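You operate a simulated robot arm through the tools that you are given. There is no shell and no other tool. Be economical: measure what you need, move in short steps, check, and stop when the job is done.

The job below is to be done with a simulated two-armed robot. You get a single attempt, and the scene is never put back.

## Task
Run the QUICK wash with extra drying, then switch off.
Fine: the tablet is in; DRY+ lit before the start.

It is judged by the outcome, as a careful person would: the job done as asked, and still so three seconds after it is handed in. It fails if anything else is knocked over, pushed out of place, dropped, spilled or broken.

## Robot
Two 7-joint arms with fingered hands on one trunk, on a base that drives. Base frame: it is fixed to the floor where the robot stands at the start and does not move with it; the origin is under the middle of the robot, x ahead of it, y to its left, z up. Readings come in m, degrees, newtons and seconds.
The left shoulder is at the start at [0.055, 0.17, 1.095], the right one opposite. Places, roughly: dinner plate (24x24x2 cm) [0.8, -0.4, 0.3]; white mug (11x8x10 cm) [1, -0.5, 0.7]. Payload 4 kg a hand.
The tool frame of a hand sits at the grasp point between the pads (the TCP): z along the fingers, y along the line on which they close. The tips reach 0.026 m beyond it. Largest opening 0.132 m; the body of the gripper starts 0.073 m behind the TCP. The gripper is a hand of 4 fingers: y runs from the thumb to the fingers, the wrist lies at [0, 0, -0.224] in the tool frame.
Orientation is told as [roll, pitch, yaw] about the base's x, y, z axes, in that order, counted from this pose: with the fingers straight down and closing along the base's y, the tool's x points along the base's -x, its y along +y and its z along -z.

## Interface
- The arms move only by the tool play_rows. It takes "left_rows", "right_rows" or both (then of equal length, played together; a hand with none holds still); each is a list of rows, each an object (a shift or turn left out is 0) with "delta_pos": the shift along the tool's x, y, z in units of 20 mm (1.0 is 20 mm), a list of three; "rot": the turn, a rotation vector about the tool's x, y, z in units of 4 degrees (1.0 is 4 degrees), a list of three. In form: [{"delta_pos": [tx, ty, tz], "rot": [rx, ry, rz]}, ...]. A call has 1 to 8 rows; each row shifts and turns the commanded pose from where the row before left it, along the tool's axes as they then stand. A call with a number of a shift or a turn outside -1 to 1 is refused whole. Rows are played at 5 a second. More than 0.05 m and 8.6 degrees between two rows, and nothing of the call is played. Where a pose cannot be reached the arm comes as near as it can. A force on the tool above 40 N (or 10 N above the force at the start of the call, whichever is more), or a blocked arm, ends the call early, and 0.2 s more pass. In this call time passes only in rows, and 0.2 s behind the last. The reply holds the time, the measured pose of the TCP, the force on the tool along the base axes, the opening and the grip force, in the units named above and with some noise, with the torque about the TCP (base axes, N m) and any sound that the robot's microphone picked up, and new pictures: "pictures" is both (left out), scene, wrist or none (wrist: the cameras of the hands that moved).
- Cameras (640 x 400 px; columns grow to the right, rows downward): "scene" is now at [0.131, -0.0305, 1.267]; the picture's right is [-0.46, -0.89, 0.00], its down [-0.53, 0.27, -0.80] and it looks along [0.72, -0.37, -0.59] (base axes); focal length 288 px, centre (320, 200). "left" rides on the left gripper at [-0.069, 0.002, -0.097] in its tool frame; the picture's right is [-0.03, -1.00, 0.00], its down [0.82, -0.02, -0.58] and it looks along [0.58, -0.01, 0.82] (tool axes); focal length 270 px, centre (320, 200). "right" rides on the right gripper at [0.068, 0.002, -0.097] in its tool frame; the picture's right is [-0.03, 1.00, 0.00], its down [-0.82, -0.02, -0.58] and it looks along [-0.58, -0.02, 0.82] (tool axes); focal length 270 px, centre (320, 200). There is no depth. A picture from a camera that has moved, and an enlarged one, comes with that camera's place and axes in the base frame and with its lens. The place of the scene camera against the robot may be out by one fixed shift of up to 0.018 m in any direction.
- move_column(by): slides the trunk up (or, below 0, down) by that many m; the arms and the scene camera ride with it, the base frame stays. It gives what a move gives, with no picture.
- drive_base(legs): drives the robot by 1 to 6 legs, each [ahead, turn to the left] in m and degrees, along the robot's own axes; the way and the turn of a leg run together, so that a leg with both is an arc; at most 1.5 m and 180 degrees a leg. The arms and the cameras ride along, it lands a little off, and it stops where it bumps. It gives what a move gives, and a new picture of the scene camera.
- curl_fingers(finger1, finger2, finger3, thumb_bend, hand): sets how far each is bent, from 0 (flat) to 1 (curled in); at 0.3 the hand is open as for a grip, at 0.7 the pads meet at the TCP. One left out holds its place. A second passes; each finger stops where it meets its share of the squeeze, and holds until it gets a number again. It is the only way to open and close the hand. It gives what a move gives, with no picture; readings hold the bend of each and the force on the fingers (four entries, about 0 where the hand has none), thumb and palm.
- pan_tilt(pan, tilt): turns the head with the scene camera to pan (to the left, within 86 degrees either way) and tilt (down, from -29 to 69), counted from straight ahead of the robot. It gives what a move gives, and a new picture of the scene camera.
- inspect(camera, box): a new picture of the part [left, top, right, bottom] of that camera's present view, enlarged. It takes no simulated time.
- sign_off(): hands the job in; it is judged then, once.

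Go step by step. Nothing tells you exact positions but the pictures and the camera data: compare them with the known pose of the tool, close in by small moves and look again before you grip or let go. The budget is 120 turns and 260 pictures, counting those below and the enlarged ones. Unless the task says otherwise, let go and move clear before handing in, and close with one line.

The tools are called after ">>>" as name(argument=value, ...) on one line, values as JSON. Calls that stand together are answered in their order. play_rows: Moves the arms, as the interface text tells. Its arguments: {"type":"object","properties":{"left_rows":{"type":"array","items":{"type":"object","properties":{"delta_pos":{"type":"array","items":{"type":"number"}},"rot":{"type":"array","items":{"type":"number"}}}}},"right_rows":{"type":"array","items":{"type":"object","properties":{"delta_pos":{"type":"array","items":{"type":"number"}},"rot":{"type":"array","items":{"type":"number"}}}}},"pictures":{"type":"string","enum":["both","scene","wrist","none"]}},"required":[]} The other tools are called the same way: move_column (by) slides the trunk up or down; curl_fingers (finger1, finger2, finger3, thumb_bend, hand) moves the fingers one by one; drive_base (legs) drives the base; pan_tilt (pan, tilt) turns the head that bears the scene camera; inspect (camera, box) takes an enlarged picture of a part of a camera's view; sign_off () hands the job in.

At the start:

```text
time: 0.0
left_tool_pos: [0.3976, -0.049, 0.9953]
left_ee_rot: [0.1, 0.0, 0.3]
left_ft_force: [0.3, -0.1, -1.0]
left_torque: [-0.01, -0.03, -0.01]
left_width: 0.1318
left_grip_force: 0.1
left_shape: jaw
left_bend: [0.3, 0.3, 0.3, 0.3]
left_finger forces: [0.1, 0.1, 0.0, 0.0, 0.0, 0.0]
right_tool_pos: [0.4368, -0.4654, 0.9659]
right_ee_rot: [0.0, 0.1, 0.3]
right_ft_force: [0.3, 0.7, 0.3]
right_torque: [0.01, -0.01, 0.02]
right_width: 0.1319
right_grip_force: 0.1
right_shape: jaw
right_bend: [0.3, 0.3, 0.3, 0.3]
right_finger forces: [0.0, 0.0, 0.1, 0.0, 0.0, 0.1]
trunk travel left (down, up): [-0.325, 0.43]
robot x, y, heading: [-0.0012, -0.0016, 0.1]
head pan, tilt: [-27.1, 36.4]
```

scene: 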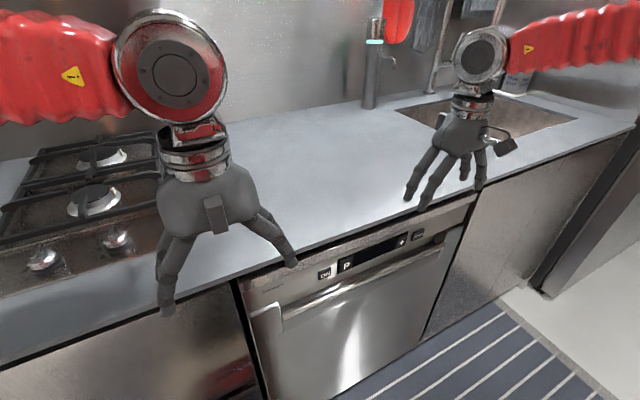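
right: 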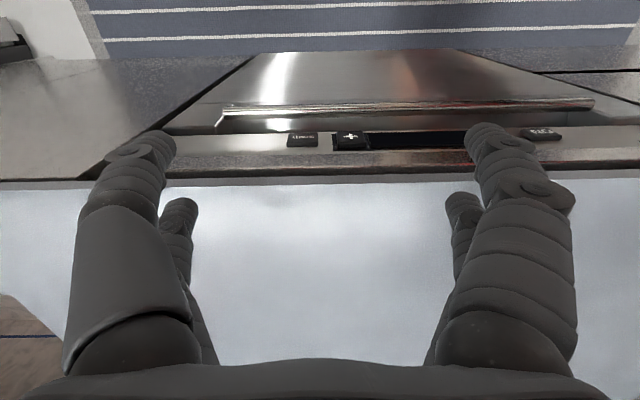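
left: 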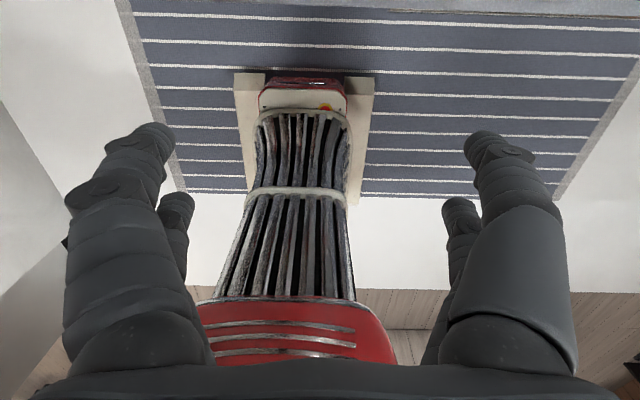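

I see a dishwasher under the counter with a control panel with buttons on its front: On, P, a display, +, and another. I'll enlarge it first.

>>> inspect(camera="scene", box=[230, 200, 480, 340])

>>> inspect(camera="right", box=[200, 80, 600, 190])

```text
2.56 times, centred on (355, 270) of scene
camera zoom: at [0.131, -0.0305, 1.267], right [-0.46, -0.89, 0.0], down [-0.53, 0.27, -0.8], along [0.72, -0.37, -0.59], focal length 738 px, centre (230, 21)
```

zoom: 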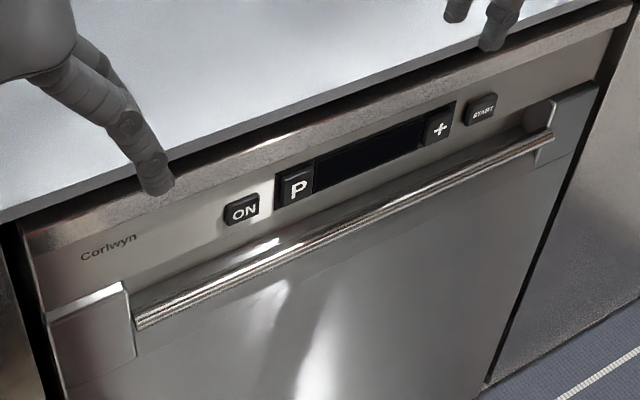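

```text
1.60 times, centred on (400, 135) of right
camera zoom: at [0.3687, -0.464, 1.0618], right [0.02, 1.0, 0.0], down [0.82, -0.02, 0.58], along [0.58, -0.01, -0.82], focal length 432 px, centre (192, 304)
```

zoom: 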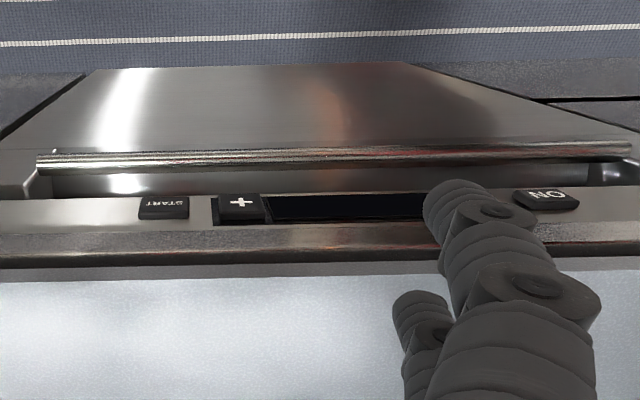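

The buttons triangulate to ON [0.485,-0.225,0.78], P [0.485,-0.278,0.78], + [0.485,-0.433,0.78] and START [0.484,-0.484,0.785], on a front facing the robot. I'll make a pointing finger on the right hand, back off a little for room, and look.

>>> curl_fingers(hand="right", finger1=1, finger2=0.3, finger3=1, thumb_bend=1)

>>> drive_base(legs=[[-0.25, 0]])

>>> inspect(camera="right", box=[0, 0, 640, 400])

```text
time: 1.0
left_tool_pos: [0.3978, -0.0485, 0.9973]
left_ee_rot: [-0.1, 0.1, 0.6]
left_ft_force: [-1.1, 0.3, 0.7]
left_torque: [0.01, 0.03, 0.01]
left_width: 0.1318
left_grip_force: 0.0
left_shape: jaw
left_bend: [0.3, 0.3, 0.3, 0.3]
left_finger forces: [0.0, 0.1, 0.1, 0.1, 0.0, 0.1]
right_tool_pos: [0.4373, -0.4655, 0.9671]
right_ee_rot: [0.1, 0.1, 0.4]
right_ft_force: [0.4, 0.0, 0.8]
right_torque: [-0.01, 0.03, -0.02]
right_width: 0.0062
right_grip_force: 0.1
right_shape: fingers
right_bend: [0.95, 0.3, 1.0, 1.0]
right_finger forces: [0.1, 0.0, 0.0, 0.0, 0.0, 0.1]
trunk travel left (down, up): [-0.325, 0.43]
robot x, y, heading: [-0.0022, -0.0008, 0.2]
head pan, tilt: [-27.1, 36.4]
```

```text
time: 2.9
left_tool_pos: [0.1447, -0.0493, 0.9974]
left_ee_rot: [0.0, 0.0, 0.3]
left_ft_force: [-0.4, -0.1, -0.8]
left_torque: [0.02, -0.01, 0.01]
left_width: 0.1321
left_grip_force: 0.0
left_shape: jaw
left_bend: [0.3, 0.3, 0.3, 0.3]
left_finger forces: [0.0, 0.0, 0.1, 0.1, 0.0, 0.0]
right_tool_pos: [0.1822, -0.4659, 0.9666]
right_ee_rot: [0.0, 0.0, 0.2]
right_ft_force: [-0.9, 0.7, 0.2]
right_torque: [-0.02, -0.02, 0.0]
right_width: 0.006
right_grip_force: 0.1
right_shape: fingers
right_bend: [0.96, 0.3, 1.0, 1.0]
right_finger forces: [0.0, 0.1, 0.1, 0.0, 0.1, 0.0]
trunk travel left (down, up): [-0.325, 0.43]
robot x, y, heading: [-0.2502, -0.004, -0.3]
head pan, tilt: [-27.1, 36.4]
camera scene: at [-0.1227, -0.0307, 1.2672], right [-0.46, -0.89, 0.0], down [-0.53, 0.27, -0.81], along [0.72, -0.37, -0.59], focal length 288 px, centre (320, 200)
```

scene: 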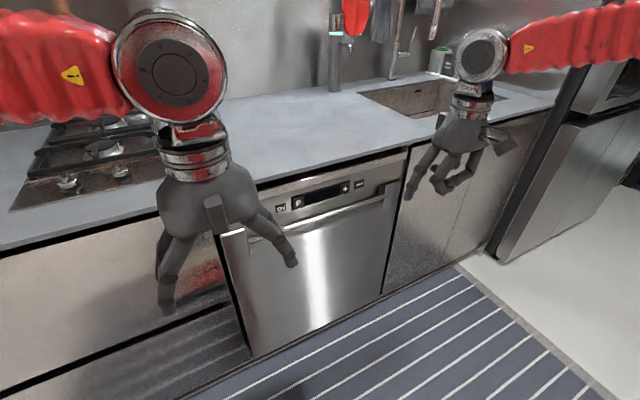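

```text
1.00 times, centred on (320, 200) of right (not enlarged: the box is as wide or as high as the picture)
camera zoom: at [0.1142, -0.4647, 1.0627], right [0.02, 1.0, 0.0], down [0.82, -0.02, 0.58], along [0.58, -0.01, -0.82], focal length 270 px, centre (320, 200)
```

zoom: 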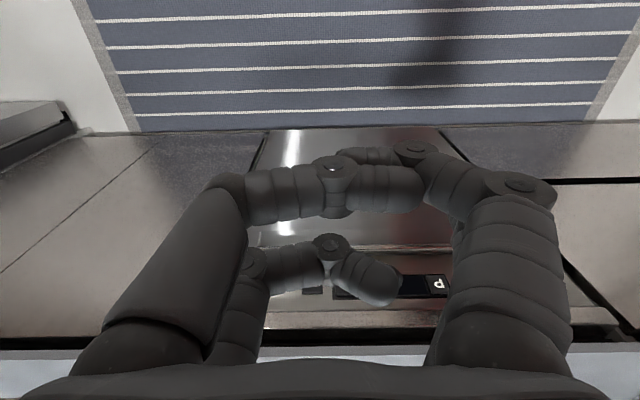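

The fist hides which finger is straight; I'll enlarge both views of the right hand.

>>> inspect(camera="scene", box=[370, 80, 530, 220])

>>> curl_fingers(hand="right", finger2=0)

>>> inspect(camera="right", box=[0, 0, 640, 400])

>>> inspect(camera="scene", box=[370, 80, 530, 220])

```text
2.86 times, centred on (450, 150) of scene
camera zoom: at [-0.1227, -0.0307, 1.2672], right [-0.46, -0.89, 0.0], down [-0.53, 0.27, -0.81], along [0.72, -0.37, -0.59], focal length 824 px, centre (-51, 343)
```

zoom: 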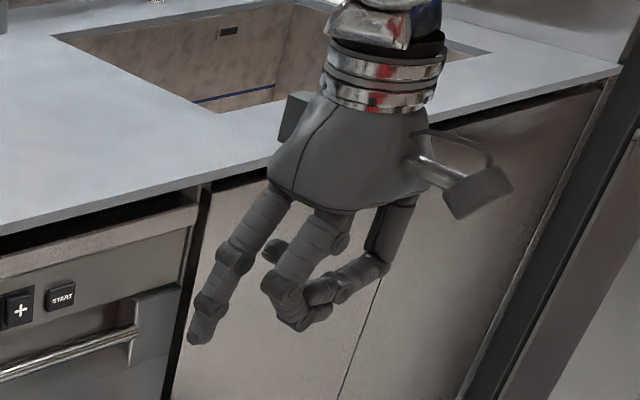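

```text
time: 3.9
left_tool_pos: [0.1462, -0.0498, 0.997]
left_ee_rot: [0.0, 0.1, 0.3]
left_ft_force: [-0.1, 0.2, 0.0]
left_torque: [0.02, -0.02, 0.03]
left_width: 0.1318
left_grip_force: 0.0
left_shape: jaw
left_bend: [0.3, 0.3, 0.3, 0.3]
left_finger forces: [0.1, 0.0, 0.0, 0.1, 0.0, 0.0]
right_tool_pos: [0.1838, -0.4656, 0.9665]
right_ee_rot: [0.0, 0.1, 0.3]
right_ft_force: [0.6, -0.6, -0.1]
right_torque: [-0.01, 0.01, 0.01]
right_width: 0.0061
right_grip_force: 0.0
right_shape: fingers
right_bend: [0.96, 0.0, 1.0, 1.0]
right_finger forces: [0.0, 0.1, 0.0, 0.0, 0.0, 0.0]
trunk travel left (down, up): [-0.325, 0.43]
robot x, y, heading: [-0.2551, 0.0005, 0.0]
head pan, tilt: [-27.1, 36.4]
```

```text
1.00 times, centred on (320, 200) of right (not enlarged: the box is as wide or as high as the picture)
camera zoom: at [0.1154, -0.4647, 1.0627], right [0.02, 1.0, 0.0], down [0.82, -0.02, 0.58], along [0.58, -0.01, -0.82], focal length 270 px, centre (320, 200)
```

zoom: 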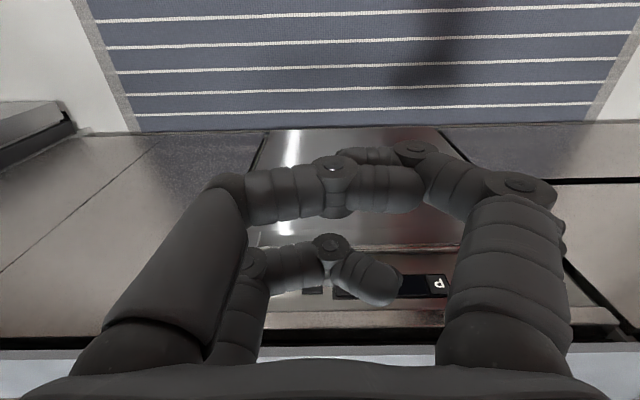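

```text
2.86 times, centred on (450, 150) of scene
camera zoom: at [-0.1213, -0.0307, 1.267], right [-0.46, -0.89, 0.0], down [-0.53, 0.27, -0.8], along [0.72, -0.37, -0.59], focal length 824 px, centre (-51, 343)
```

zoom: 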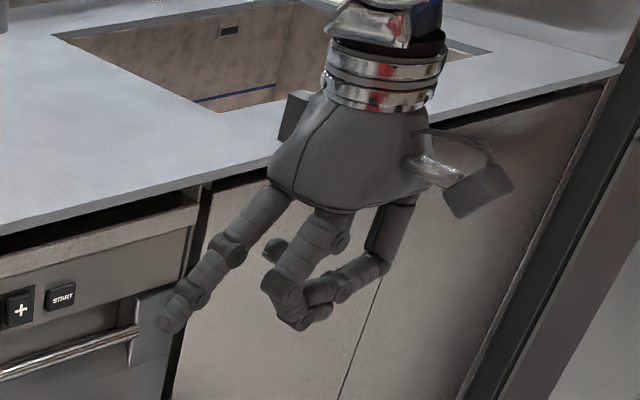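

Finger 2 is the one on the +y side, far from the wrist camera, so it will be the topmost once the hand points forward. I'll set it to 0.3, then pitch the hand to point at the panel.

>>> curl_fingers(hand="right", finger2=0.3)

>>> play_rows(right_rows=[{"rot": [0, -1, 0]}, {"rot": [0, -1, 0]}, {"rot": [0, -1, 0]}, {"rot": [0, -1, 0]}, {"rot": [0, -1, 0]}, {"rot": [0, -1, 0]}, {"rot": [0, -1, 0]}, {"rot": [0, -1, 0]}], pictures="none")

>>> play_rows(right_rows=[{"rot": [0, -1, 0]}, {"rot": [0, -1, 0]}, {"rot": [0, -1, 0]}, {"rot": [0, -1, 0]}, {"rot": [0, -1, 0]}, {"rot": [0, -1, 0]}, {"rot": [0, -1, 0]}, {"rot": [0, -1, 0]}], pictures="both")

```text
time: 4.8
left_tool_pos: [0.1454, -0.0487, 0.9971]
left_ee_rot: [0.0, 0.0, 0.3]
left_ft_force: [0.0, -0.1, -1.4]
left_torque: [0.0, -0.02, 0.0]
left_width: 0.1321
left_grip_force: 0.1
left_shape: jaw
left_bend: [0.3, 0.3, 0.3, 0.3]
left_finger forces: [0.0, 0.0, 0.0, 0.0, 0.0, 0.1]
right_tool_pos: [0.1838, -0.4657, 0.9678]
right_ee_rot: [0.0, 0.0, 0.2]
right_ft_force: [-0.9, -0.3, -0.2]
right_torque: [0.03, 0.02, 0.02]
right_width: 0.0058
right_grip_force: 0.0
right_shape: fingers
right_bend: [0.96, 0.3, 1.0, 1.0]
right_finger forces: [0.0, 0.0, 0.0, 0.0, 0.0, 0.1]
trunk travel left (down, up): [-0.325, 0.43]
robot x, y, heading: [-0.2511, 0.0, 0.1]
head pan, tilt: [-27.1, 36.4]
```

```text
time: 6.7
left_tool_pos: [0.1449, -0.0489, 0.9964]
left_ee_rot: [0.0, -0.1, 0.3]
left_ft_force: [0.0, 0.2, 0.1]
left_torque: [0.01, 0.02, -0.01]
left_width: 0.132
left_grip_force: 0.1
left_shape: jaw
left_bend: [0.3, 0.3, 0.3, 0.3]
left_finger forces: [0.0, 0.1, 0.0, 0.0, 0.0, 0.0]
right_tool_pos: [0.1833, -0.4652, 0.9683]
right_ee_rot: [0.1, -32.1, 0.2]
right_ft_force: [0.7, -0.5, 0.5]
right_torque: [0.03, -0.02, 0.01]
right_width: 0.006
right_grip_force: 0.1
right_shape: fingers
right_bend: [0.96, 0.3, 1.0, 1.0]
right_finger forces: [0.0, 0.0, 0.1, 0.0, 0.1, 0.0]
trunk travel left (down, up): [-0.325, 0.43]
robot x, y, heading: [-0.2506, 0.0008, -0.1]
head pan, tilt: [-27.1, 36.4]
```

```text
time: 8.4
left_tool_pos: [0.1442, -0.0506, 0.9971]
left_ee_rot: [0.1, -0.1, 0.3]
left_ft_force: [-0.4, 0.1, -0.4]
left_torque: [-0.04, -0.02, 0.02]
left_width: 0.1319
left_grip_force: 0.0
left_shape: jaw
left_bend: [0.3, 0.3, 0.3, 0.3]
left_finger forces: [0.0, 0.1, 0.0, 0.0, 0.1, 0.0]
right_tool_pos: [0.1834, -0.4673, 0.966]
right_ee_rot: [0.0, -64.0, 0.3]
right_ft_force: [0.1, 1.4, -0.2]
right_torque: [0.04, -0.03, -0.01]
right_width: 0.006
right_grip_force: 0.1
right_shape: fingers
right_bend: [0.96, 0.3, 1.0, 1.0]
right_finger forces: [0.1, 0.0, 0.0, 0.0, 0.1, 0.0]
trunk travel left (down, up): [-0.325, 0.43]
robot x, y, heading: [-0.2514, -0.0013, -0.1]
head pan, tilt: [-27.1, 36.4]
camera scene: at [-0.1217, -0.0308, 1.267], right [-0.46, -0.89, 0.0], down [-0.53, 0.27, -0.8], along [0.72, -0.37, -0.59], focal length 288 px, centre (320, 200)
camera right: at [0.0664, -0.4648, 0.9466], right [0.01, 1.0, 0.02], down [-0.16, -0.02, 0.99], along [0.99, -0.01, 0.16], focal length 270 px, centre (320, 200)
```

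scene: 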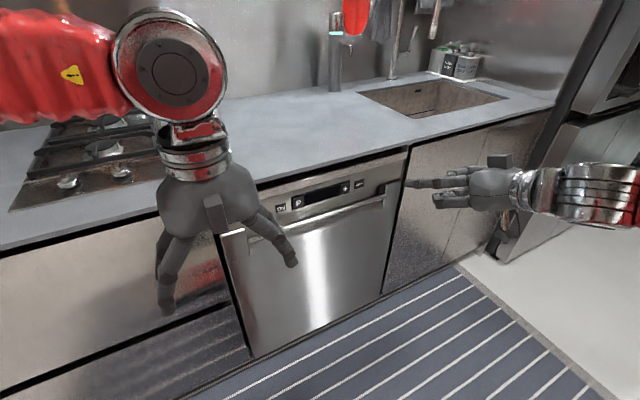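
right: 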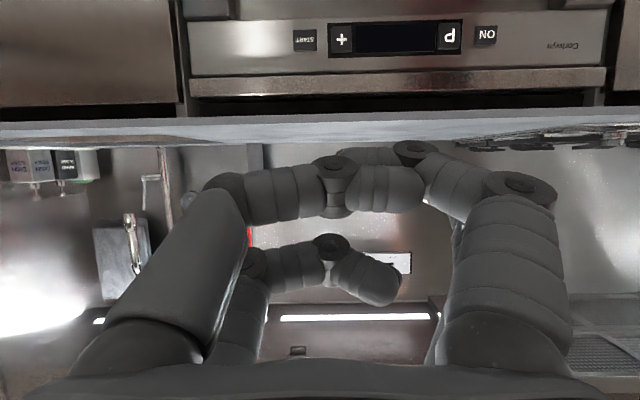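

The hand points well and the panel readings agree. I'll finish the pitch, then lower the trunk so the fingertip comes to button height.

>>> play_rows(right_rows=[{"rot": [0, -1, 0]}, {"rot": [0, -1, 0]}, {"rot": [0, -1, 0]}, {"rot": [0, -1, 0]}, {"rot": [0, -1, 0]}, {"rot": [0, -1, 0]}], pictures="none")

>>> move_column(by=-0.21)

>>> pan_tilt(pan=-27, tilt=22)

>>> inspect(camera="right", box=[0, 0, 640, 400])

```text
time: 9.8
left_tool_pos: [0.1447, -0.0506, 0.9973]
left_ee_rot: [-0.1, 0.0, 0.4]
left_ft_force: [0.2, 0.5, -0.5]
left_torque: [0.01, 0.02, 0.01]
left_width: 0.1322
left_grip_force: 0.0
left_shape: jaw
left_bend: [0.3, 0.3, 0.3, 0.3]
left_finger forces: [0.0, 0.0, 0.1, 0.0, 0.1, 0.0]
right_tool_pos: [0.1846, -0.4658, 0.9668]
right_ee_rot: [0.5, -88.0, -0.2]
right_ft_force: [0.7, -0.2, -0.2]
right_torque: [0.0, 0.03, 0.0]
right_width: 0.006
right_grip_force: 0.0
right_shape: fingers
right_bend: [0.96, 0.3, 1.0, 1.0]
right_finger forces: [0.0, 0.1, 0.0, 0.0, 0.1, 0.1]
trunk travel left (down, up): [-0.325, 0.43]
robot x, y, heading: [-0.2545, -0.0001, -0.2]
head pan, tilt: [-27.1, 36.4]
```

```text
time: 12.1
left_tool_pos: [0.1443, -0.0483, 0.7875]
left_ee_rot: [0.0, 0.0, 0.3]
left_ft_force: [-0.3, 1.1, 0.7]
left_torque: [-0.04, -0.02, -0.01]
left_width: 0.1319
left_grip_force: 0.1
left_shape: jaw
left_bend: [0.3, 0.3, 0.3, 0.3]
left_finger forces: [0.0, 0.0, 0.1, 0.0, 0.0, 0.0]
right_tool_pos: [0.1845, -0.4668, 0.757]
right_ee_rot: [-0.8, -88.1, 1.1]
right_ft_force: [0.2, 0.3, 0.7]
right_torque: [-0.01, 0.02, 0.0]
right_width: 0.0058
right_grip_force: 0.0
right_shape: fingers
right_bend: [0.96, 0.3, 1.0, 1.0]
right_finger forces: [0.0, 0.0, 0.0, 0.1, 0.0, 0.0]
trunk travel left (down, up): [-0.115, 0.64]
robot x, y, heading: [-0.255, 0.0005, 0.1]
head pan, tilt: [-27.1, 36.4]
```

```text
time: 12.9
left_tool_pos: [0.1456, -0.0498, 0.7876]
left_ee_rot: [0.0, 0.0, 0.3]
left_ft_force: [-0.2, 0.2, -0.2]
left_torque: [-0.01, -0.03, 0.03]
left_width: 0.1317
left_grip_force: 0.1
left_shape: jaw
left_bend: [0.3, 0.3, 0.3, 0.3]
left_finger forces: [0.0, 0.0, 0.0, 0.0, 0.0, 0.0]
right_tool_pos: [0.1839, -0.4674, 0.7563]
right_ee_rot: [0.1, -88.0, 0.5]
right_ft_force: [-0.1, -0.7, -0.2]
right_torque: [0.02, 0.02, -0.02]
right_width: 0.006
right_grip_force: 0.1
right_shape: fingers
right_bend: [0.96, 0.3, 1.0, 1.0]
right_finger forces: [0.0, 0.0, 0.0, 0.1, 0.0, 0.1]
trunk travel left (down, up): [-0.115, 0.64]
robot x, y, heading: [-0.2531, 0.0009, -0.1]
head pan, tilt: [-27.0, 22.0]
camera scene: at [-0.0252, -0.0332, 1.0699], right [-0.46, -0.89, 0.0], down [-0.33, 0.17, -0.93], along [0.82, -0.42, -0.38], focal length 288 px, centre (320, 200)
```

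scene: 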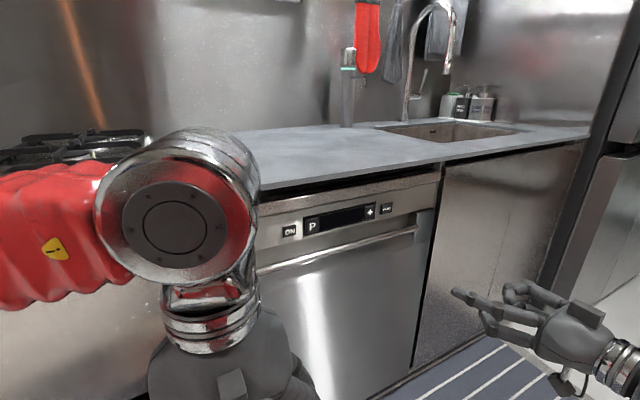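

```text
1.00 times, centred on (320, 200) of right (not enlarged: the box is as wide or as high as the picture)
camera zoom: at [0.0848, -0.4659, 0.6905], right [-0.01, 1.0, 0.03], down [-0.55, -0.02, 0.84], along [0.84, -0.01, 0.55], focal length 270 px, centre (320, 200)
```

zoom: 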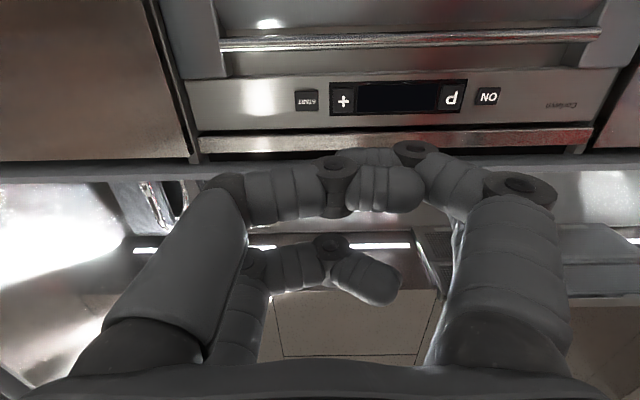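

I'll enlarge the fingertip to fix its offset from the TCP.

>>> inspect(camera="scene", box=[430, 250, 610, 380])

>>> inspect(camera="scene", box=[260, 180, 440, 280])

```text
3.08 times, centred on (520, 315) of scene
camera zoom: at [-0.0252, -0.0332, 1.0699], right [-0.46, -0.89, 0.0], down [-0.33, 0.17, -0.93], along [0.82, -0.42, -0.38], focal length 887 px, centre (-295, -154)
```

zoom: 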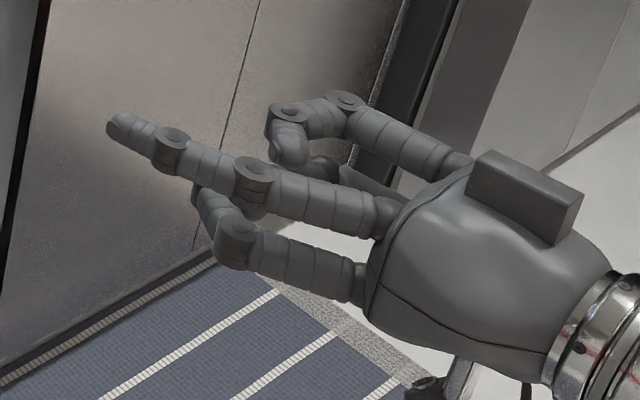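

```text
3.56 times, centred on (350, 230) of scene
camera zoom: at [-0.0252, -0.0332, 1.0699], right [-0.46, -0.89, 0.0], down [-0.33, 0.17, -0.93], along [0.82, -0.42, -0.38], focal length 1025 px, centre (213, 93)
```

zoom: 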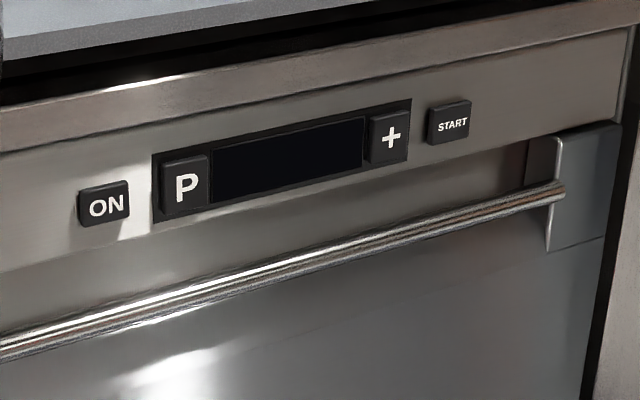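

The tip sits roughly [0.027, 0.07, 0.00] from the TCP in base axes. I'll move the hand up, left and ahead toward ON, stopping short.

>>> play_rows(right_rows=[{"delta_pos": [-1, 1, 1]}, {"delta_pos": [0, 1, 1]}, {"delta_pos": [0, 1, 1]}, {"delta_pos": [0, 1, 1]}, {"delta_pos": [0, 1, 1]}, {"delta_pos": [0, 1, 1]}, {"delta_pos": [0, 1, 1]}, {"delta_pos": [0, 1, 1]}], pictures="both")

```text
time: 14.7
left_tool_pos: [0.1461, -0.0479, 0.7868]
left_ee_rot: [0.0, 0.1, 0.3]
left_ft_force: [0.4, -0.1, -0.6]
left_torque: [0.04, 0.0, 0.01]
left_width: 0.1316
left_grip_force: 0.1
left_shape: jaw
left_bend: [0.3, 0.3, 0.3, 0.3]
left_finger forces: [0.1, 0.0, 0.0, 0.0, 0.1, 0.0]
right_tool_pos: [0.2806, -0.4148, 0.7842]
right_ee_rot: [0.1, -87.9, 0.4]
right_ft_force: [-0.4, 0.0, 0.7]
right_torque: [0.02, -0.01, -0.02]
right_width: 0.0065
right_grip_force: 0.1
right_shape: fingers
right_bend: [0.96, 0.3, 1.0, 1.0]
right_finger forces: [0.1, 0.0, 0.0, 0.0, 0.0, 0.0]
right hand out of reach, approached as far as the arm can: row 1, 2, 4, 5, 6, 7, 8
trunk travel left (down, up): [-0.115, 0.64]
robot x, y, heading: [-0.2541, 0.0018, -0.1]
head pan, tilt: [-27.0, 22.0]
camera scene: at [-0.0251, -0.0332, 1.0699], right [-0.46, -0.89, 0.0], down [-0.33, 0.17, -0.93], along [0.82, -0.42, -0.38], focal length 288 px, centre (320, 200)
camera right: at [0.1822, -0.4142, 0.7184], right [-0.01, 1.0, 0.03], down [-0.55, -0.02, 0.84], along [0.84, -0.01, 0.55], focal length 270 px, centre (320, 200)
```

scene: 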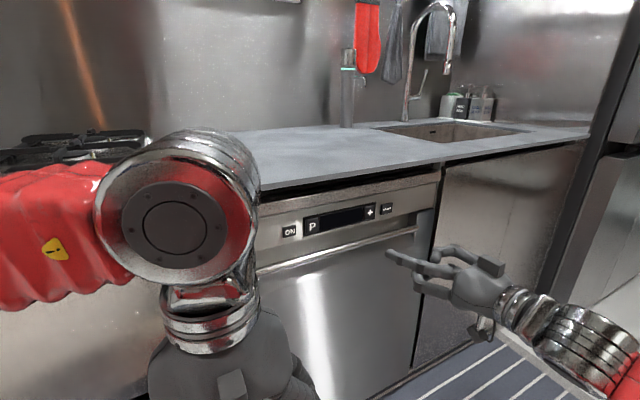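
right: 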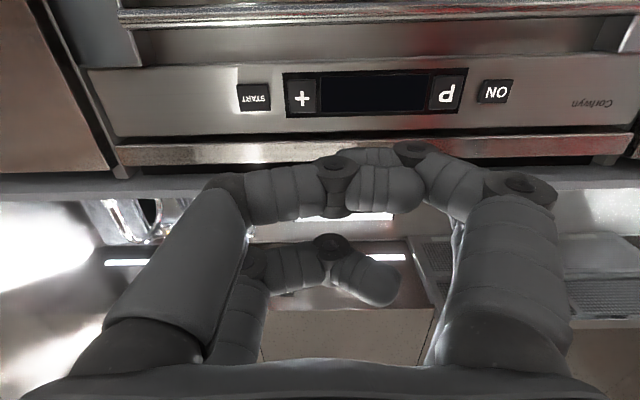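

The arm reports joint-limited reach; I'll test which direction is limited with pure sideways and then pure forward moves.

>>> play_rows(right_rows=[{"delta_pos": [0, 0, 1]}, {"delta_pos": [0, 0, 1]}, {"delta_pos": [0, 0, 1]}], pictures="none")

>>> play_rows(right_rows=[{"delta_pos": [0, 1, 0]}, {"delta_pos": [0, 1, 0]}], pictures="none")

```text
time: 15.5
left_tool_pos: [0.1441, -0.0485, 0.7874]
left_ee_rot: [0.0, 0.1, 0.2]
left_ft_force: [0.0, -0.8, -0.4]
left_torque: [-0.03, 0.01, 0.01]
left_width: 0.1321
left_grip_force: 0.0
left_shape: jaw
left_bend: [0.3, 0.3, 0.3, 0.3]
left_finger forces: [0.1, 0.1, 0.1, 0.0, 0.0, 0.0]
right_tool_pos: [0.3076, -0.4437, 0.7808]
right_ee_rot: [0.5, -87.7, 0.2]
right_ft_force: [-0.4, 0.3, -1.1]
right_torque: [0.0, 0.02, 0.01]
right_width: 0.0061
right_grip_force: 0.1
right_shape: fingers
right_bend: [0.96, 0.3, 1.0, 1.0]
right_finger forces: [0.1, 0.0, 0.0, 0.1, 0.0, 0.1]
right hand out of reach, approached as far as the arm can: row 1, 2, 3
trunk travel left (down, up): [-0.115, 0.64]
robot x, y, heading: [-0.2516, -0.0007, 0.1]
head pan, tilt: [-27.0, 22.0]
```

```text
time: 16.1
left_tool_pos: [0.1458, -0.0494, 0.7865]
left_ee_rot: [0.0, 0.1, 0.4]
left_ft_force: [0.4, -0.2, -0.4]
left_torque: [0.02, 0.0, -0.03]
left_width: 0.132
left_grip_force: 0.0
left_shape: jaw
left_bend: [0.3, 0.3, 0.3, 0.3]
left_finger forces: [0.1, 0.1, 0.0, 0.1, 0.1, 0.0]
right_tool_pos: [0.2884, -0.4212, 0.7839]
right_ee_rot: [0.8, -88.0, -0.1]
right_ft_force: [-0.1, -0.2, -0.2]
right_torque: [-0.03, 0.03, 0.0]
right_width: 0.0062
right_grip_force: 0.1
right_shape: fingers
right_bend: [0.96, 0.3, 1.0, 1.0]
right_finger forces: [0.0, 0.0, 0.0, 0.0, 0.0, 0.1]
right hand out of reach, approached as far as the arm can: row 1, 2
trunk travel left (down, up): [-0.115, 0.64]
robot x, y, heading: [-0.2497, 0.0031, -0.2]
head pan, tilt: [-27.0, 22.0]
```

Reach is limited along x+y, so standing closer with the hands pulled back will help. I'll retract both hands, then drive ahead.

>>> play_rows(right_rows=[{"delta_pos": [0, -0.3, -1]}, {"delta_pos": [0, 0, -1]}, {"delta_pos": [0, 0, -1]}, {"delta_pos": [0, 0, -1]}, {"delta_pos": [0, 0, -1]}, {"delta_pos": [0, 0, -1]}, {"delta_pos": [0, 0, -1]}], left_rows=[{"delta_pos": [1, 0, 0]}, {"delta_pos": [1, 0, 0]}, {"delta_pos": [1, 0, 0]}, {"delta_pos": [1, 0, 0]}, {"delta_pos": [1, 0, 0]}, {"delta_pos": [0, 0, 0]}, {"delta_pos": [0, 0, 0]}], pictures="none")

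```text
time: 17.7
left_tool_pos: [0.044, -0.0494, 0.788]
left_ee_rot: [-0.1, -0.1, 0.3]
left_ft_force: [-0.1, -0.3, -0.3]
left_torque: [0.02, -0.02, -0.02]
left_width: 0.132
left_grip_force: 0.0
left_shape: jaw
left_bend: [0.3, 0.3, 0.3, 0.3]
left_finger forces: [0.0, 0.1, 0.0, 0.1, 0.0, 0.1]
right_tool_pos: [0.1767, -0.4748, 0.7686]
right_ee_rot: [0.1, -88.0, 0.3]
right_ft_force: [-0.2, 0.5, 0.6]
right_torque: [-0.01, -0.02, 0.04]
right_width: 0.006
right_grip_force: 0.0
right_shape: fingers
right_bend: [0.96, 0.3, 1.0, 1.0]
right_finger forces: [0.0, 0.0, 0.0, 0.0, 0.1, 0.1]
right hand out of reach, approached as far as the arm can: row 2, 3, 4, 5, 6, 7
trunk travel left (down, up): [-0.115, 0.64]
robot x, y, heading: [-0.2551, -0.0015, -0.4]
head pan, tilt: [-27.0, 22.0]
```

The inward reach is poor with the trunk this low; I'll raise the trunk and lower the hand by the arm instead, then retest.

>>> move_column(by=0.16)

>>> play_rows(right_rows=[{"delta_pos": [1, 0, 0]}, {"delta_pos": [1, 0, 0]}, {"delta_pos": [1, 0, 0]}, {"delta_pos": [1, 0, 0]}, {"delta_pos": [1, 0, 0]}, {"delta_pos": [1, 0, 0]}, {"delta_pos": [1, 0, 0]}, {"delta_pos": [0.5, 0, 0]}], pictures="none")

>>> play_rows(right_rows=[{"delta_pos": [0, 1, 0]}, {"delta_pos": [0, 1, 0]}, {"delta_pos": [0, 1, 0]}, {"delta_pos": [0, 1, 0]}, {"delta_pos": [0, 1, 0]}, {"delta_pos": [0, 1, 0]}], pictures="scene")

```text
time: 19.5
left_tool_pos: [0.0458, -0.0497, 0.9469]
left_ee_rot: [-0.1, 0.1, 0.3]
left_ft_force: [-0.5, -0.6, -1.0]
left_torque: [0.0, 0.03, -0.03]
left_width: 0.1321
left_grip_force: 0.1
left_shape: jaw
left_bend: [0.3, 0.3, 0.3, 0.3]
left_finger forces: [0.0, 0.0, 0.0, 0.0, 0.0, 0.0]
right_tool_pos: [0.1782, -0.476, 0.9263]
right_ee_rot: [0.2, -88.0, 0.1]
right_ft_force: [-0.4, -0.3, -1.3]
right_torque: [0.01, 0.02, -0.06]
right_width: 0.0059
right_grip_force: 0.0
right_shape: fingers
right_bend: [0.96, 0.3, 1.0, 1.0]
right_finger forces: [0.0, 0.0, 0.1, 0.0, 0.0, 0.0]
trunk travel left (down, up): [-0.275, 0.48]
robot x, y, heading: [-0.2555, -0.001, -0.2]
head pan, tilt: [-27.0, 22.0]
```

```text
time: 21.3
left_tool_pos: [0.0455, -0.049, 0.947]
left_ee_rot: [0.0, 0.0, 0.3]
left_ft_force: [0.4, -0.6, -0.1]
left_torque: [0.03, 0.02, -0.02]
left_width: 0.1319
left_grip_force: 0.0
left_shape: jaw
left_bend: [0.3, 0.3, 0.3, 0.3]
left_finger forces: [0.1, 0.0, 0.0, 0.1, 0.0, 0.0]
right_tool_pos: [0.1658, -0.4887, 0.8003]
right_ee_rot: [0.8, -87.9, -0.3]
right_ft_force: [-0.3, -0.3, 0.0]
right_torque: [0.0, -0.03, -0.04]
right_width: 0.0059
right_grip_force: 0.0
right_shape: fingers
right_bend: [0.96, 0.3, 1.0, 1.0]
right_finger forces: [0.0, 0.0, 0.0, 0.0, 0.1, 0.0]
right hand out of reach, approached as far as the arm can: row 6, 7, 8
trunk travel left (down, up): [-0.275, 0.48]
robot x, y, heading: [-0.25, 0.0011, 0.3]
head pan, tilt: [-27.0, 22.0]
```

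```text
time: 22.7
left_tool_pos: [0.0455, -0.0488, 0.9466]
left_ee_rot: [0.1, 0.0, 0.3]
left_ft_force: [-0.3, -0.7, -0.3]
left_torque: [-0.01, 0.05, -0.02]
left_width: 0.132
left_grip_force: 0.0
left_shape: jaw
left_bend: [0.3, 0.3, 0.3, 0.3]
left_finger forces: [0.1, 0.0, 0.0, 0.0, 0.0, 0.1]
right_tool_pos: [0.1632, -0.4395, 0.8429]
right_ee_rot: [0.1, -87.8, 0.6]
right_ft_force: [0.4, -0.2, -0.2]
right_torque: [0.0, 0.0, -0.01]
right_width: 0.0061
right_grip_force: 0.0
right_shape: fingers
right_bend: [0.96, 0.3, 1.0, 1.0]
right_finger forces: [0.1, 0.1, 0.0, 0.0, 0.1, 0.1]
right hand out of reach, approached as far as the arm can: row 1, 2, 3, 4, 5, 6
trunk travel left (down, up): [-0.275, 0.48]
robot x, y, heading: [-0.2529, 0.0044, -0.1]
head pan, tilt: [-27.0, 22.0]
camera scene: at [-0.0992, -0.033, 1.2386], right [-0.46, -0.89, 0.0], down [-0.33, 0.17, -0.93], along [0.82, -0.42, -0.38], focal length 288 px, centre (320, 200)
```

scene: 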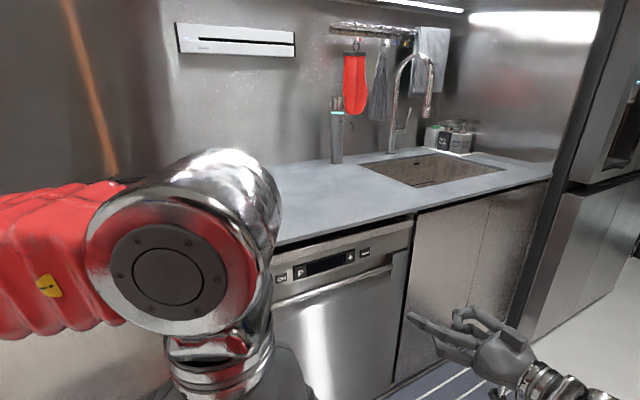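

I'll test whether yawing the hand outward (in line with the arm) frees the reach.

>>> play_rows(right_rows=[{"rot": [1, 0, 0]}, {"rot": [1, 0, 0]}, {"rot": [1, 0, 0]}, {"rot": [1, 0, 0]}, {"rot": [1, 0, 0]}, {"rot": [1, 0, 0]}, {"rot": [1, 0, 0]}, {"rot": [1, 0, 0]}], pictures="none")

>>> play_rows(right_rows=[{"delta_pos": [0, 0, 1]}, {"delta_pos": [0, 0, 1]}, {"delta_pos": [0, 0, 1]}, {"delta_pos": [0, 0, 1]}, {"delta_pos": [0, 0, 1]}, {"delta_pos": [0, 0, 1]}], pictures="none")

>>> play_rows(right_rows=[{"delta_pos": [0, 1, 0]}, {"delta_pos": [0, 1, 0]}, {"delta_pos": [0, 1, 0]}, {"delta_pos": [0, 1, 0]}, {"delta_pos": [0, 1, 0]}, {"delta_pos": [0, 1, 0]}], pictures="scene")

```text
time: 24.5
left_tool_pos: [0.0452, -0.0501, 0.9488]
left_ee_rot: [0.0, 0.0, 0.3]
left_ft_force: [-0.1, 0.9, -0.8]
left_torque: [0.02, 0.01, 0.0]
left_width: 0.1317
left_grip_force: 0.1
left_shape: jaw
left_bend: [0.3, 0.3, 0.3, 0.3]
left_finger forces: [0.1, 0.0, 0.0, 0.0, 0.1, 0.0]
right_tool_pos: [0.2428, -0.5337, 0.9013]
right_ee_rot: [-10.8, -86.8, -6.1]
right_ft_force: [-0.2, 0.5, -0.3]
right_torque: [0.01, 0.03, 0.02]
right_width: 0.006
right_grip_force: 0.1
right_shape: fingers
right_bend: [0.96, 0.3, 1.0, 1.0]
right_finger forces: [0.0, 0.0, 0.0, 0.0, 0.1, 0.0]
right hand out of reach, approached as far as the arm can: row 1, 2, 3, 4, 5, 6, 7, 8
trunk travel left (down, up): [-0.275, 0.48]
robot x, y, heading: [-0.2535, 0.0004, -0.1]
head pan, tilt: [-27.0, 22.0]
```

```text
time: 25.9
left_tool_pos: [0.046, -0.0495, 0.9481]
left_ee_rot: [0.0, 0.0, 0.4]
left_ft_force: [0.6, 0.7, -0.8]
left_torque: [-0.01, 0.04, 0.01]
left_width: 0.132
left_grip_force: 0.2
left_shape: jaw
left_bend: [0.3, 0.3, 0.3, 0.3]
left_finger forces: [0.1, 0.0, 0.1, 0.1, 0.0, 0.0]
right_tool_pos: [0.2846, -0.6001, 0.9233]
right_ee_rot: [-10.7, -86.8, -6.2]
right_ft_force: [0.9, 0.2, 0.2]
right_torque: [0.02, -0.01, 0.02]
right_width: 0.0063
right_grip_force: 0.1
right_shape: fingers
right_bend: [0.96, 0.3, 1.0, 1.0]
right_finger forces: [0.0, 0.0, 0.0, 0.0, 0.0, 0.0]
right hand out of reach, approached as far as the arm can: row 1, 2, 3, 4, 5, 6
trunk travel left (down, up): [-0.275, 0.48]
robot x, y, heading: [-0.2521, -0.0019, -0.3]
head pan, tilt: [-27.0, 22.0]
```

```text
time: 27.3
left_tool_pos: [0.0451, -0.0493, 0.9486]
left_ee_rot: [0.0, -0.1, 0.2]
left_ft_force: [-0.2, 0.0, 0.2]
left_torque: [0.03, 0.0, -0.02]
left_width: 0.1321
left_grip_force: 0.0
left_shape: jaw
left_bend: [0.3, 0.3, 0.3, 0.3]
left_finger forces: [0.1, 0.0, 0.0, 0.0, 0.0, 0.0]
right_tool_pos: [0.2567, -0.5292, 0.9384]
right_ee_rot: [-7.8, -86.1, -7.9]
right_ft_force: [0.0, -0.7, 0.0]
right_torque: [0.01, -0.03, -0.01]
right_width: 0.0061
right_grip_force: 0.0
right_shape: fingers
right_bend: [0.96, 0.3, 1.0, 1.0]
right_finger forces: [0.0, 0.0, 0.1, 0.0, 0.0, 0.1]
right hand out of reach, approached as far as the arm can: row 1, 2, 3, 4, 5, 6
trunk travel left (down, up): [-0.275, 0.48]
robot x, y, heading: [-0.2542, -0.003, -0.0]
head pan, tilt: [-27.0, 22.0]
camera scene: at [-0.0991, -0.033, 1.2386], right [-0.46, -0.89, 0.0], down [-0.33, 0.17, -0.93], along [0.82, -0.42, -0.38], focal length 288 px, centre (320, 200)
```

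scene: 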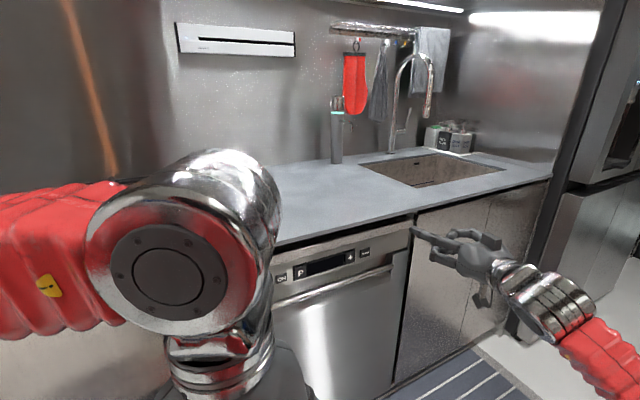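

Outward yaw is the limited direction, so inward yaw should free the arm; I'll turn the hand inward about 45 degrees and test sideways reach.

>>> play_rows(right_rows=[{"rot": [-1, 0, 0]}, {"rot": [-1, 0, 0]}, {"rot": [-1, 0, 0]}, {"rot": [-1, 0, 0]}, {"rot": [-1, 0, 0]}, {"rot": [-1, 0, 0]}], pictures="none")

>>> play_rows(right_rows=[{"rot": [-1, 0, 0]}, {"rot": [-1, 0, 0]}, {"rot": [-1, 0, 0]}, {"rot": [-1, 0, 0]}, {"rot": [-1, 0, 0]}, {"rot": [-1, 0, 0]}], pictures="none")

>>> play_rows(right_rows=[{"delta_pos": [0, 0.5, 0.87]}, {"delta_pos": [0, 0.5, 0.87]}, {"delta_pos": [0, 0.5, 0.87]}, {"delta_pos": [0, 0.5, 0.87]}, {"delta_pos": [0, 0.5, 0.87]}, {"delta_pos": [0, 0.5, 0.87]}], pictures="scene")

```text
time: 28.7
left_tool_pos: [0.0458, -0.0488, 0.947]
left_ee_rot: [0.0, 0.0, 0.3]
left_ft_force: [-1.1, -0.3, -0.7]
left_torque: [0.0, 0.04, -0.03]
left_width: 0.1319
left_grip_force: 0.1
left_shape: jaw
left_bend: [0.3, 0.3, 0.3, 0.3]
left_finger forces: [0.0, 0.0, 0.0, 0.1, 0.0, 0.0]
right_tool_pos: [0.2572, -0.5305, 0.9382]
right_ee_rot: [12.2, -87.0, -5.2]
right_ft_force: [0.1, 0.0, -0.4]
right_torque: [0.0, -0.02, -0.03]
right_width: 0.0059
right_grip_force: 0.0
right_shape: fingers
right_bend: [0.96, 0.3, 1.0, 1.0]
right_finger forces: [0.0, 0.1, 0.0, 0.0, 0.1, 0.0]
trunk travel left (down, up): [-0.275, 0.48]
robot x, y, heading: [-0.2517, -0.0024, -0.3]
head pan, tilt: [-27.0, 22.0]
```

```text
time: 30.1
left_tool_pos: [0.0449, -0.0491, 0.9472]
left_ee_rot: [0.0, 0.1, 0.3]
left_ft_force: [0.2, -0.1, 0.3]
left_torque: [0.03, 0.0, 0.01]
left_width: 0.1318
left_grip_force: 0.0
left_shape: jaw
left_bend: [0.3, 0.3, 0.3, 0.3]
left_finger forces: [0.0, 0.0, 0.1, 0.0, 0.0, 0.0]
right_tool_pos: [0.2534, -0.541, 0.9417]
right_ee_rot: [18.8, -87.2, 7.2]
right_ft_force: [0.0, -0.5, -0.6]
right_torque: [0.01, 0.01, 0.0]
right_width: 0.0062
right_grip_force: 0.1
right_shape: fingers
right_bend: [0.96, 0.3, 1.0, 1.0]
right_finger forces: [0.0, 0.1, 0.0, 0.1, 0.0, 0.1]
right hand out of reach, approached as far as the arm can: row 1, 2
trunk travel left (down, up): [-0.275, 0.48]
robot x, y, heading: [-0.2534, 0.0019, -0.2]
head pan, tilt: [-27.0, 22.0]
```

```text
time: 31.5
left_tool_pos: [0.0445, -0.0486, 0.9473]
left_ee_rot: [0.1, 0.1, 0.4]
left_ft_force: [-0.3, 0.0, 0.3]
left_torque: [0.02, 0.01, 0.01]
left_width: 0.1318
left_grip_force: 0.0
left_shape: jaw
left_bend: [0.3, 0.3, 0.3, 0.3]
left_finger forces: [0.0, 0.0, 0.1, 0.1, 0.0, 0.0]
right_tool_pos: [0.3208, -0.4423, 0.9373]
right_ee_rot: [18.0, -87.2, 8.1]
right_ft_force: [-0.2, 0.3, 0.0]
right_torque: [0.0, 0.02, 0.02]
right_width: 0.006
right_grip_force: 0.1
right_shape: fingers
right_bend: [0.96, 0.3, 1.0, 1.0]
right_finger forces: [0.0, 0.1, 0.1, 0.0, 0.0, 0.0]
trunk travel left (down, up): [-0.275, 0.48]
robot x, y, heading: [-0.2516, -0.0027, -0.1]
head pan, tilt: [-27.0, 22.0]
camera scene: at [-0.0988, -0.0331, 1.2385], right [-0.46, -0.89, 0.0], down [-0.33, 0.17, -0.93], along [0.82, -0.42, -0.38], focal length 288 px, centre (320, 200)
```

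scene: 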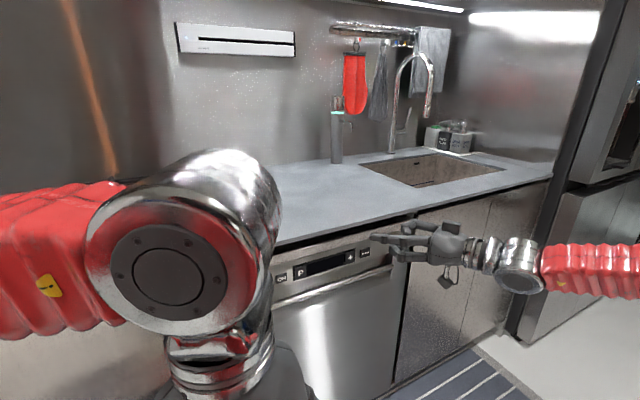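

Inward yaw frees the arm. I'll push further inward (base +y) to see how far it goes.

>>> play_rows(right_rows=[{"delta_pos": [0, 0.9, 0.44]}, {"delta_pos": [0, 0.9, 0.44]}, {"delta_pos": [0, 0.9, 0.44]}, {"delta_pos": [0, 0.9, 0.44]}, {"delta_pos": [0, 0.9, 0.44]}, {"delta_pos": [0, 0.9, 0.44]}, {"delta_pos": [0, 0.9, 0.44]}, {"delta_pos": [0, 0.9, 0.44]}], pictures="none")

```text
time: 33.3
left_tool_pos: [0.0441, -0.0486, 0.9489]
left_ee_rot: [-0.1, 0.1, 0.4]
left_ft_force: [0.1, -0.8, -0.8]
left_torque: [-0.01, -0.01, -0.01]
left_width: 0.1319
left_grip_force: 0.1
left_shape: jaw
left_bend: [0.3, 0.3, 0.3, 0.3]
left_finger forces: [0.1, 0.0, 0.1, 0.0, 0.0, 0.0]
right_tool_pos: [0.3222, -0.2801, 0.9366]
right_ee_rot: [18.3, -87.2, 7.8]
right_ft_force: [0.0, 0.5, 0.0]
right_torque: [0.01, 0.0, 0.01]
right_width: 0.0059
right_grip_force: 0.1
right_shape: fingers
right_bend: [0.96, 0.3, 1.0, 1.0]
right_finger forces: [0.0, 0.0, 0.0, 0.0, 0.0, 0.0]
trunk travel left (down, up): [-0.275, 0.48]
robot x, y, heading: [-0.2514, 0.0, -0.2]
head pan, tilt: [-27.0, 22.0]
```

The arm is free there. Now I'll reposition the robot: trunk up for clearance, turn left, advance, then turn right to about -26 degrees so the hand faces the panel squarely.

>>> move_column(by=0.2)

>>> drive_base(legs=[[0, 29], [0.32, 0], [0, -55]])

```text
time: 35.5
left_tool_pos: [0.0452, -0.0489, 1.1472]
left_ee_rot: [0.0, 0.1, 0.3]
left_ft_force: [-0.4, 0.3, 0.1]
left_torque: [0.01, -0.03, 0.02]
left_width: 0.1325
left_grip_force: 0.0
left_shape: jaw
left_bend: [0.3, 0.3, 0.3, 0.3]
left_finger forces: [0.1, 0.1, 0.1, 0.0, 0.0, 0.0]
right_tool_pos: [0.3209, -0.2812, 1.1343]
right_ee_rot: [18.8, -87.1, 7.4]
right_ft_force: [0.3, 0.7, -0.3]
right_torque: [0.0, -0.02, 0.04]
right_width: 0.006
right_grip_force: 0.0
right_shape: fingers
right_bend: [0.96, 0.3, 1.0, 1.0]
right_finger forces: [0.0, 0.1, 0.0, 0.0, 0.0, 0.1]
trunk travel left (down, up): [-0.475, 0.28]
robot x, y, heading: [-0.2536, 0.0007, -0.3]
head pan, tilt: [-27.0, 22.0]
```

```text
time: 42.4
left_tool_pos: [0.2729, -0.0191, 1.1481]
left_ee_rot: [0.1, 0.0, -25.2]
left_ft_force: [-0.8, 0.8, 0.4]
left_torque: [0.06, -0.06, 0.01]
left_width: 0.1319
left_grip_force: 0.1
left_shape: jaw
left_bend: [0.3, 0.3, 0.3, 0.3]
left_finger forces: [0.1, 0.1, 0.0, 0.0, 0.1, 0.0]
right_tool_pos: [0.4197, -0.347, 1.1364]
right_ee_rot: [22.4, -87.2, -21.9]
right_ft_force: [-0.4, 0.1, -0.5]
right_torque: [-0.01, -0.05, 0.04]
right_width: 0.0065
right_grip_force: 0.1
right_shape: fingers
right_bend: [0.96, 0.3, 1.0, 1.0]
right_finger forces: [0.0, 0.1, 0.0, 0.0, 0.0, 0.0]
trunk travel left (down, up): [-0.475, 0.28]
robot x, y, heading: [0.0403, 0.1893, -25.6]
head pan, tilt: [-27.0, 22.0]
stopped in leg 3: the robot was blocked; the commanded pose is now the measured one
camera scene: at [0.1133, 0.1115, 1.4413], right [-0.79, -0.61, 0.0], down [-0.23, 0.3, -0.93], along [0.56, -0.74, -0.38], focal length 288 px, centre (320, 200)
```

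scene: 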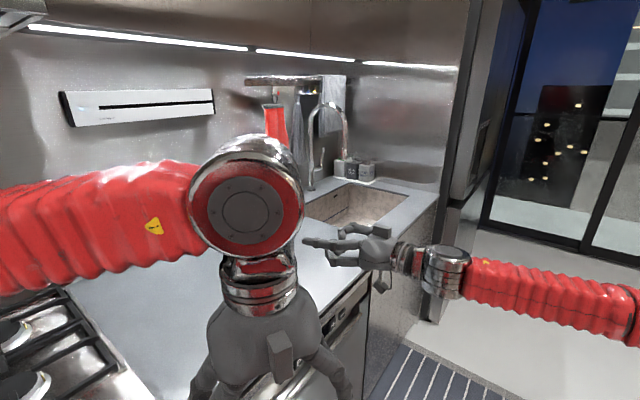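

The base touched something at the end of its turn; I'll back off 2 cm, pull the right hand back, and move the left hand aside to clear the view.

>>> drive_base(legs=[[-0.03, 0]])

>>> play_rows(right_rows=[{"delta_pos": [0, 0, -1]}, {"delta_pos": [0, 0, -1]}, {"delta_pos": [0, 0, -1]}, {"delta_pos": [0, 0, -1]}, {"delta_pos": [0, 0, 0]}, {"delta_pos": [0, 0, 0]}, {"delta_pos": [0, 0, 0]}, {"delta_pos": [0, 0, 0]}], left_rows=[{"delta_pos": [0, 1, 0]}, {"delta_pos": [0, 1, 0]}, {"delta_pos": [0, 1, 0]}, {"delta_pos": [0, 1, 0]}, {"delta_pos": [0, 1, 0]}, {"delta_pos": [0, 1, 0]}, {"delta_pos": [0, 1, 0]}, {"delta_pos": [0, 1, 0]}], pictures="scene")

```text
time: 43.2
left_tool_pos: [0.2442, -0.0031, 1.1495]
left_ee_rot: [0.0, -0.1, -25.1]
left_ft_force: [0.3, -0.2, 0.0]
left_torque: [-0.05, -0.08, -0.01]
left_width: 0.1319
left_grip_force: 0.0
left_shape: jaw
left_bend: [0.3, 0.3, 0.3, 0.3]
left_finger forces: [0.1, 0.1, 0.1, 0.1, 0.1, 0.0]
right_tool_pos: [0.3933, -0.3309, 1.1402]
right_ee_rot: [19.3, -87.4, -18.7]
right_ft_force: [-0.6, 0.8, 0.7]
right_torque: [0.0, 0.04, -0.01]
right_width: 0.0062
right_grip_force: 0.1
right_shape: fingers
right_bend: [0.96, 0.3, 1.0, 1.0]
right_finger forces: [0.0, 0.1, 0.1, 0.0, 0.0, 0.0]
trunk travel left (down, up): [-0.475, 0.28]
robot x, y, heading: [0.0162, 0.1999, -25.8]
head pan, tilt: [-27.0, 22.0]
camera scene: at [0.0848, 0.1287, 1.4417], right [-0.79, -0.61, 0.0], down [-0.23, 0.3, -0.93], along [0.56, -0.74, -0.37], focal length 288 px, centre (320, 200)
```

scene: 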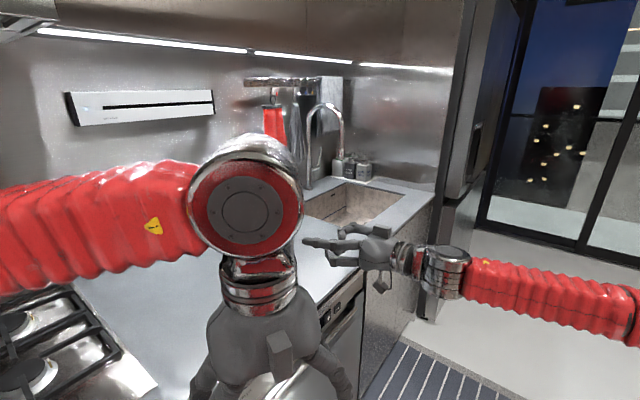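

```text
time: 45.0
left_tool_pos: [0.3149, 0.1419, 1.1485]
left_ee_rot: [0.1, 0.0, -25.2]
left_ft_force: [0.2, -0.7, -0.4]
left_torque: [-0.02, 0.0, 0.06]
left_width: 0.132
left_grip_force: 0.0
left_shape: jaw
left_bend: [0.3, 0.3, 0.3, 0.3]
left_finger forces: [0.0, 0.1, 0.1, 0.1, 0.1, 0.0]
right_tool_pos: [0.3152, -0.3305, 1.1411]
right_ee_rot: [18.6, -87.2, -18.1]
right_ft_force: [0.2, 0.2, -0.2]
right_torque: [-0.02, 0.01, 0.02]
right_width: 0.0062
right_grip_force: 0.0
right_shape: fingers
right_bend: [0.96, 0.3, 1.0, 1.0]
right_finger forces: [0.0, 0.0, 0.0, 0.0, 0.1, 0.0]
trunk travel left (down, up): [-0.475, 0.28]
robot x, y, heading: [0.0175, 0.1992, -25.7]
head pan, tilt: [-27.0, 22.0]
camera scene: at [0.088, 0.1286, 1.4415], right [-0.79, -0.61, 0.0], down [-0.23, 0.3, -0.93], along [0.56, -0.74, -0.37], focal length 288 px, centre (320, 200)
```

scene: 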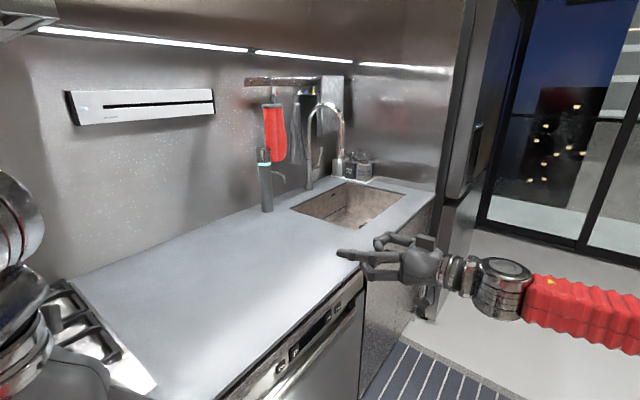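

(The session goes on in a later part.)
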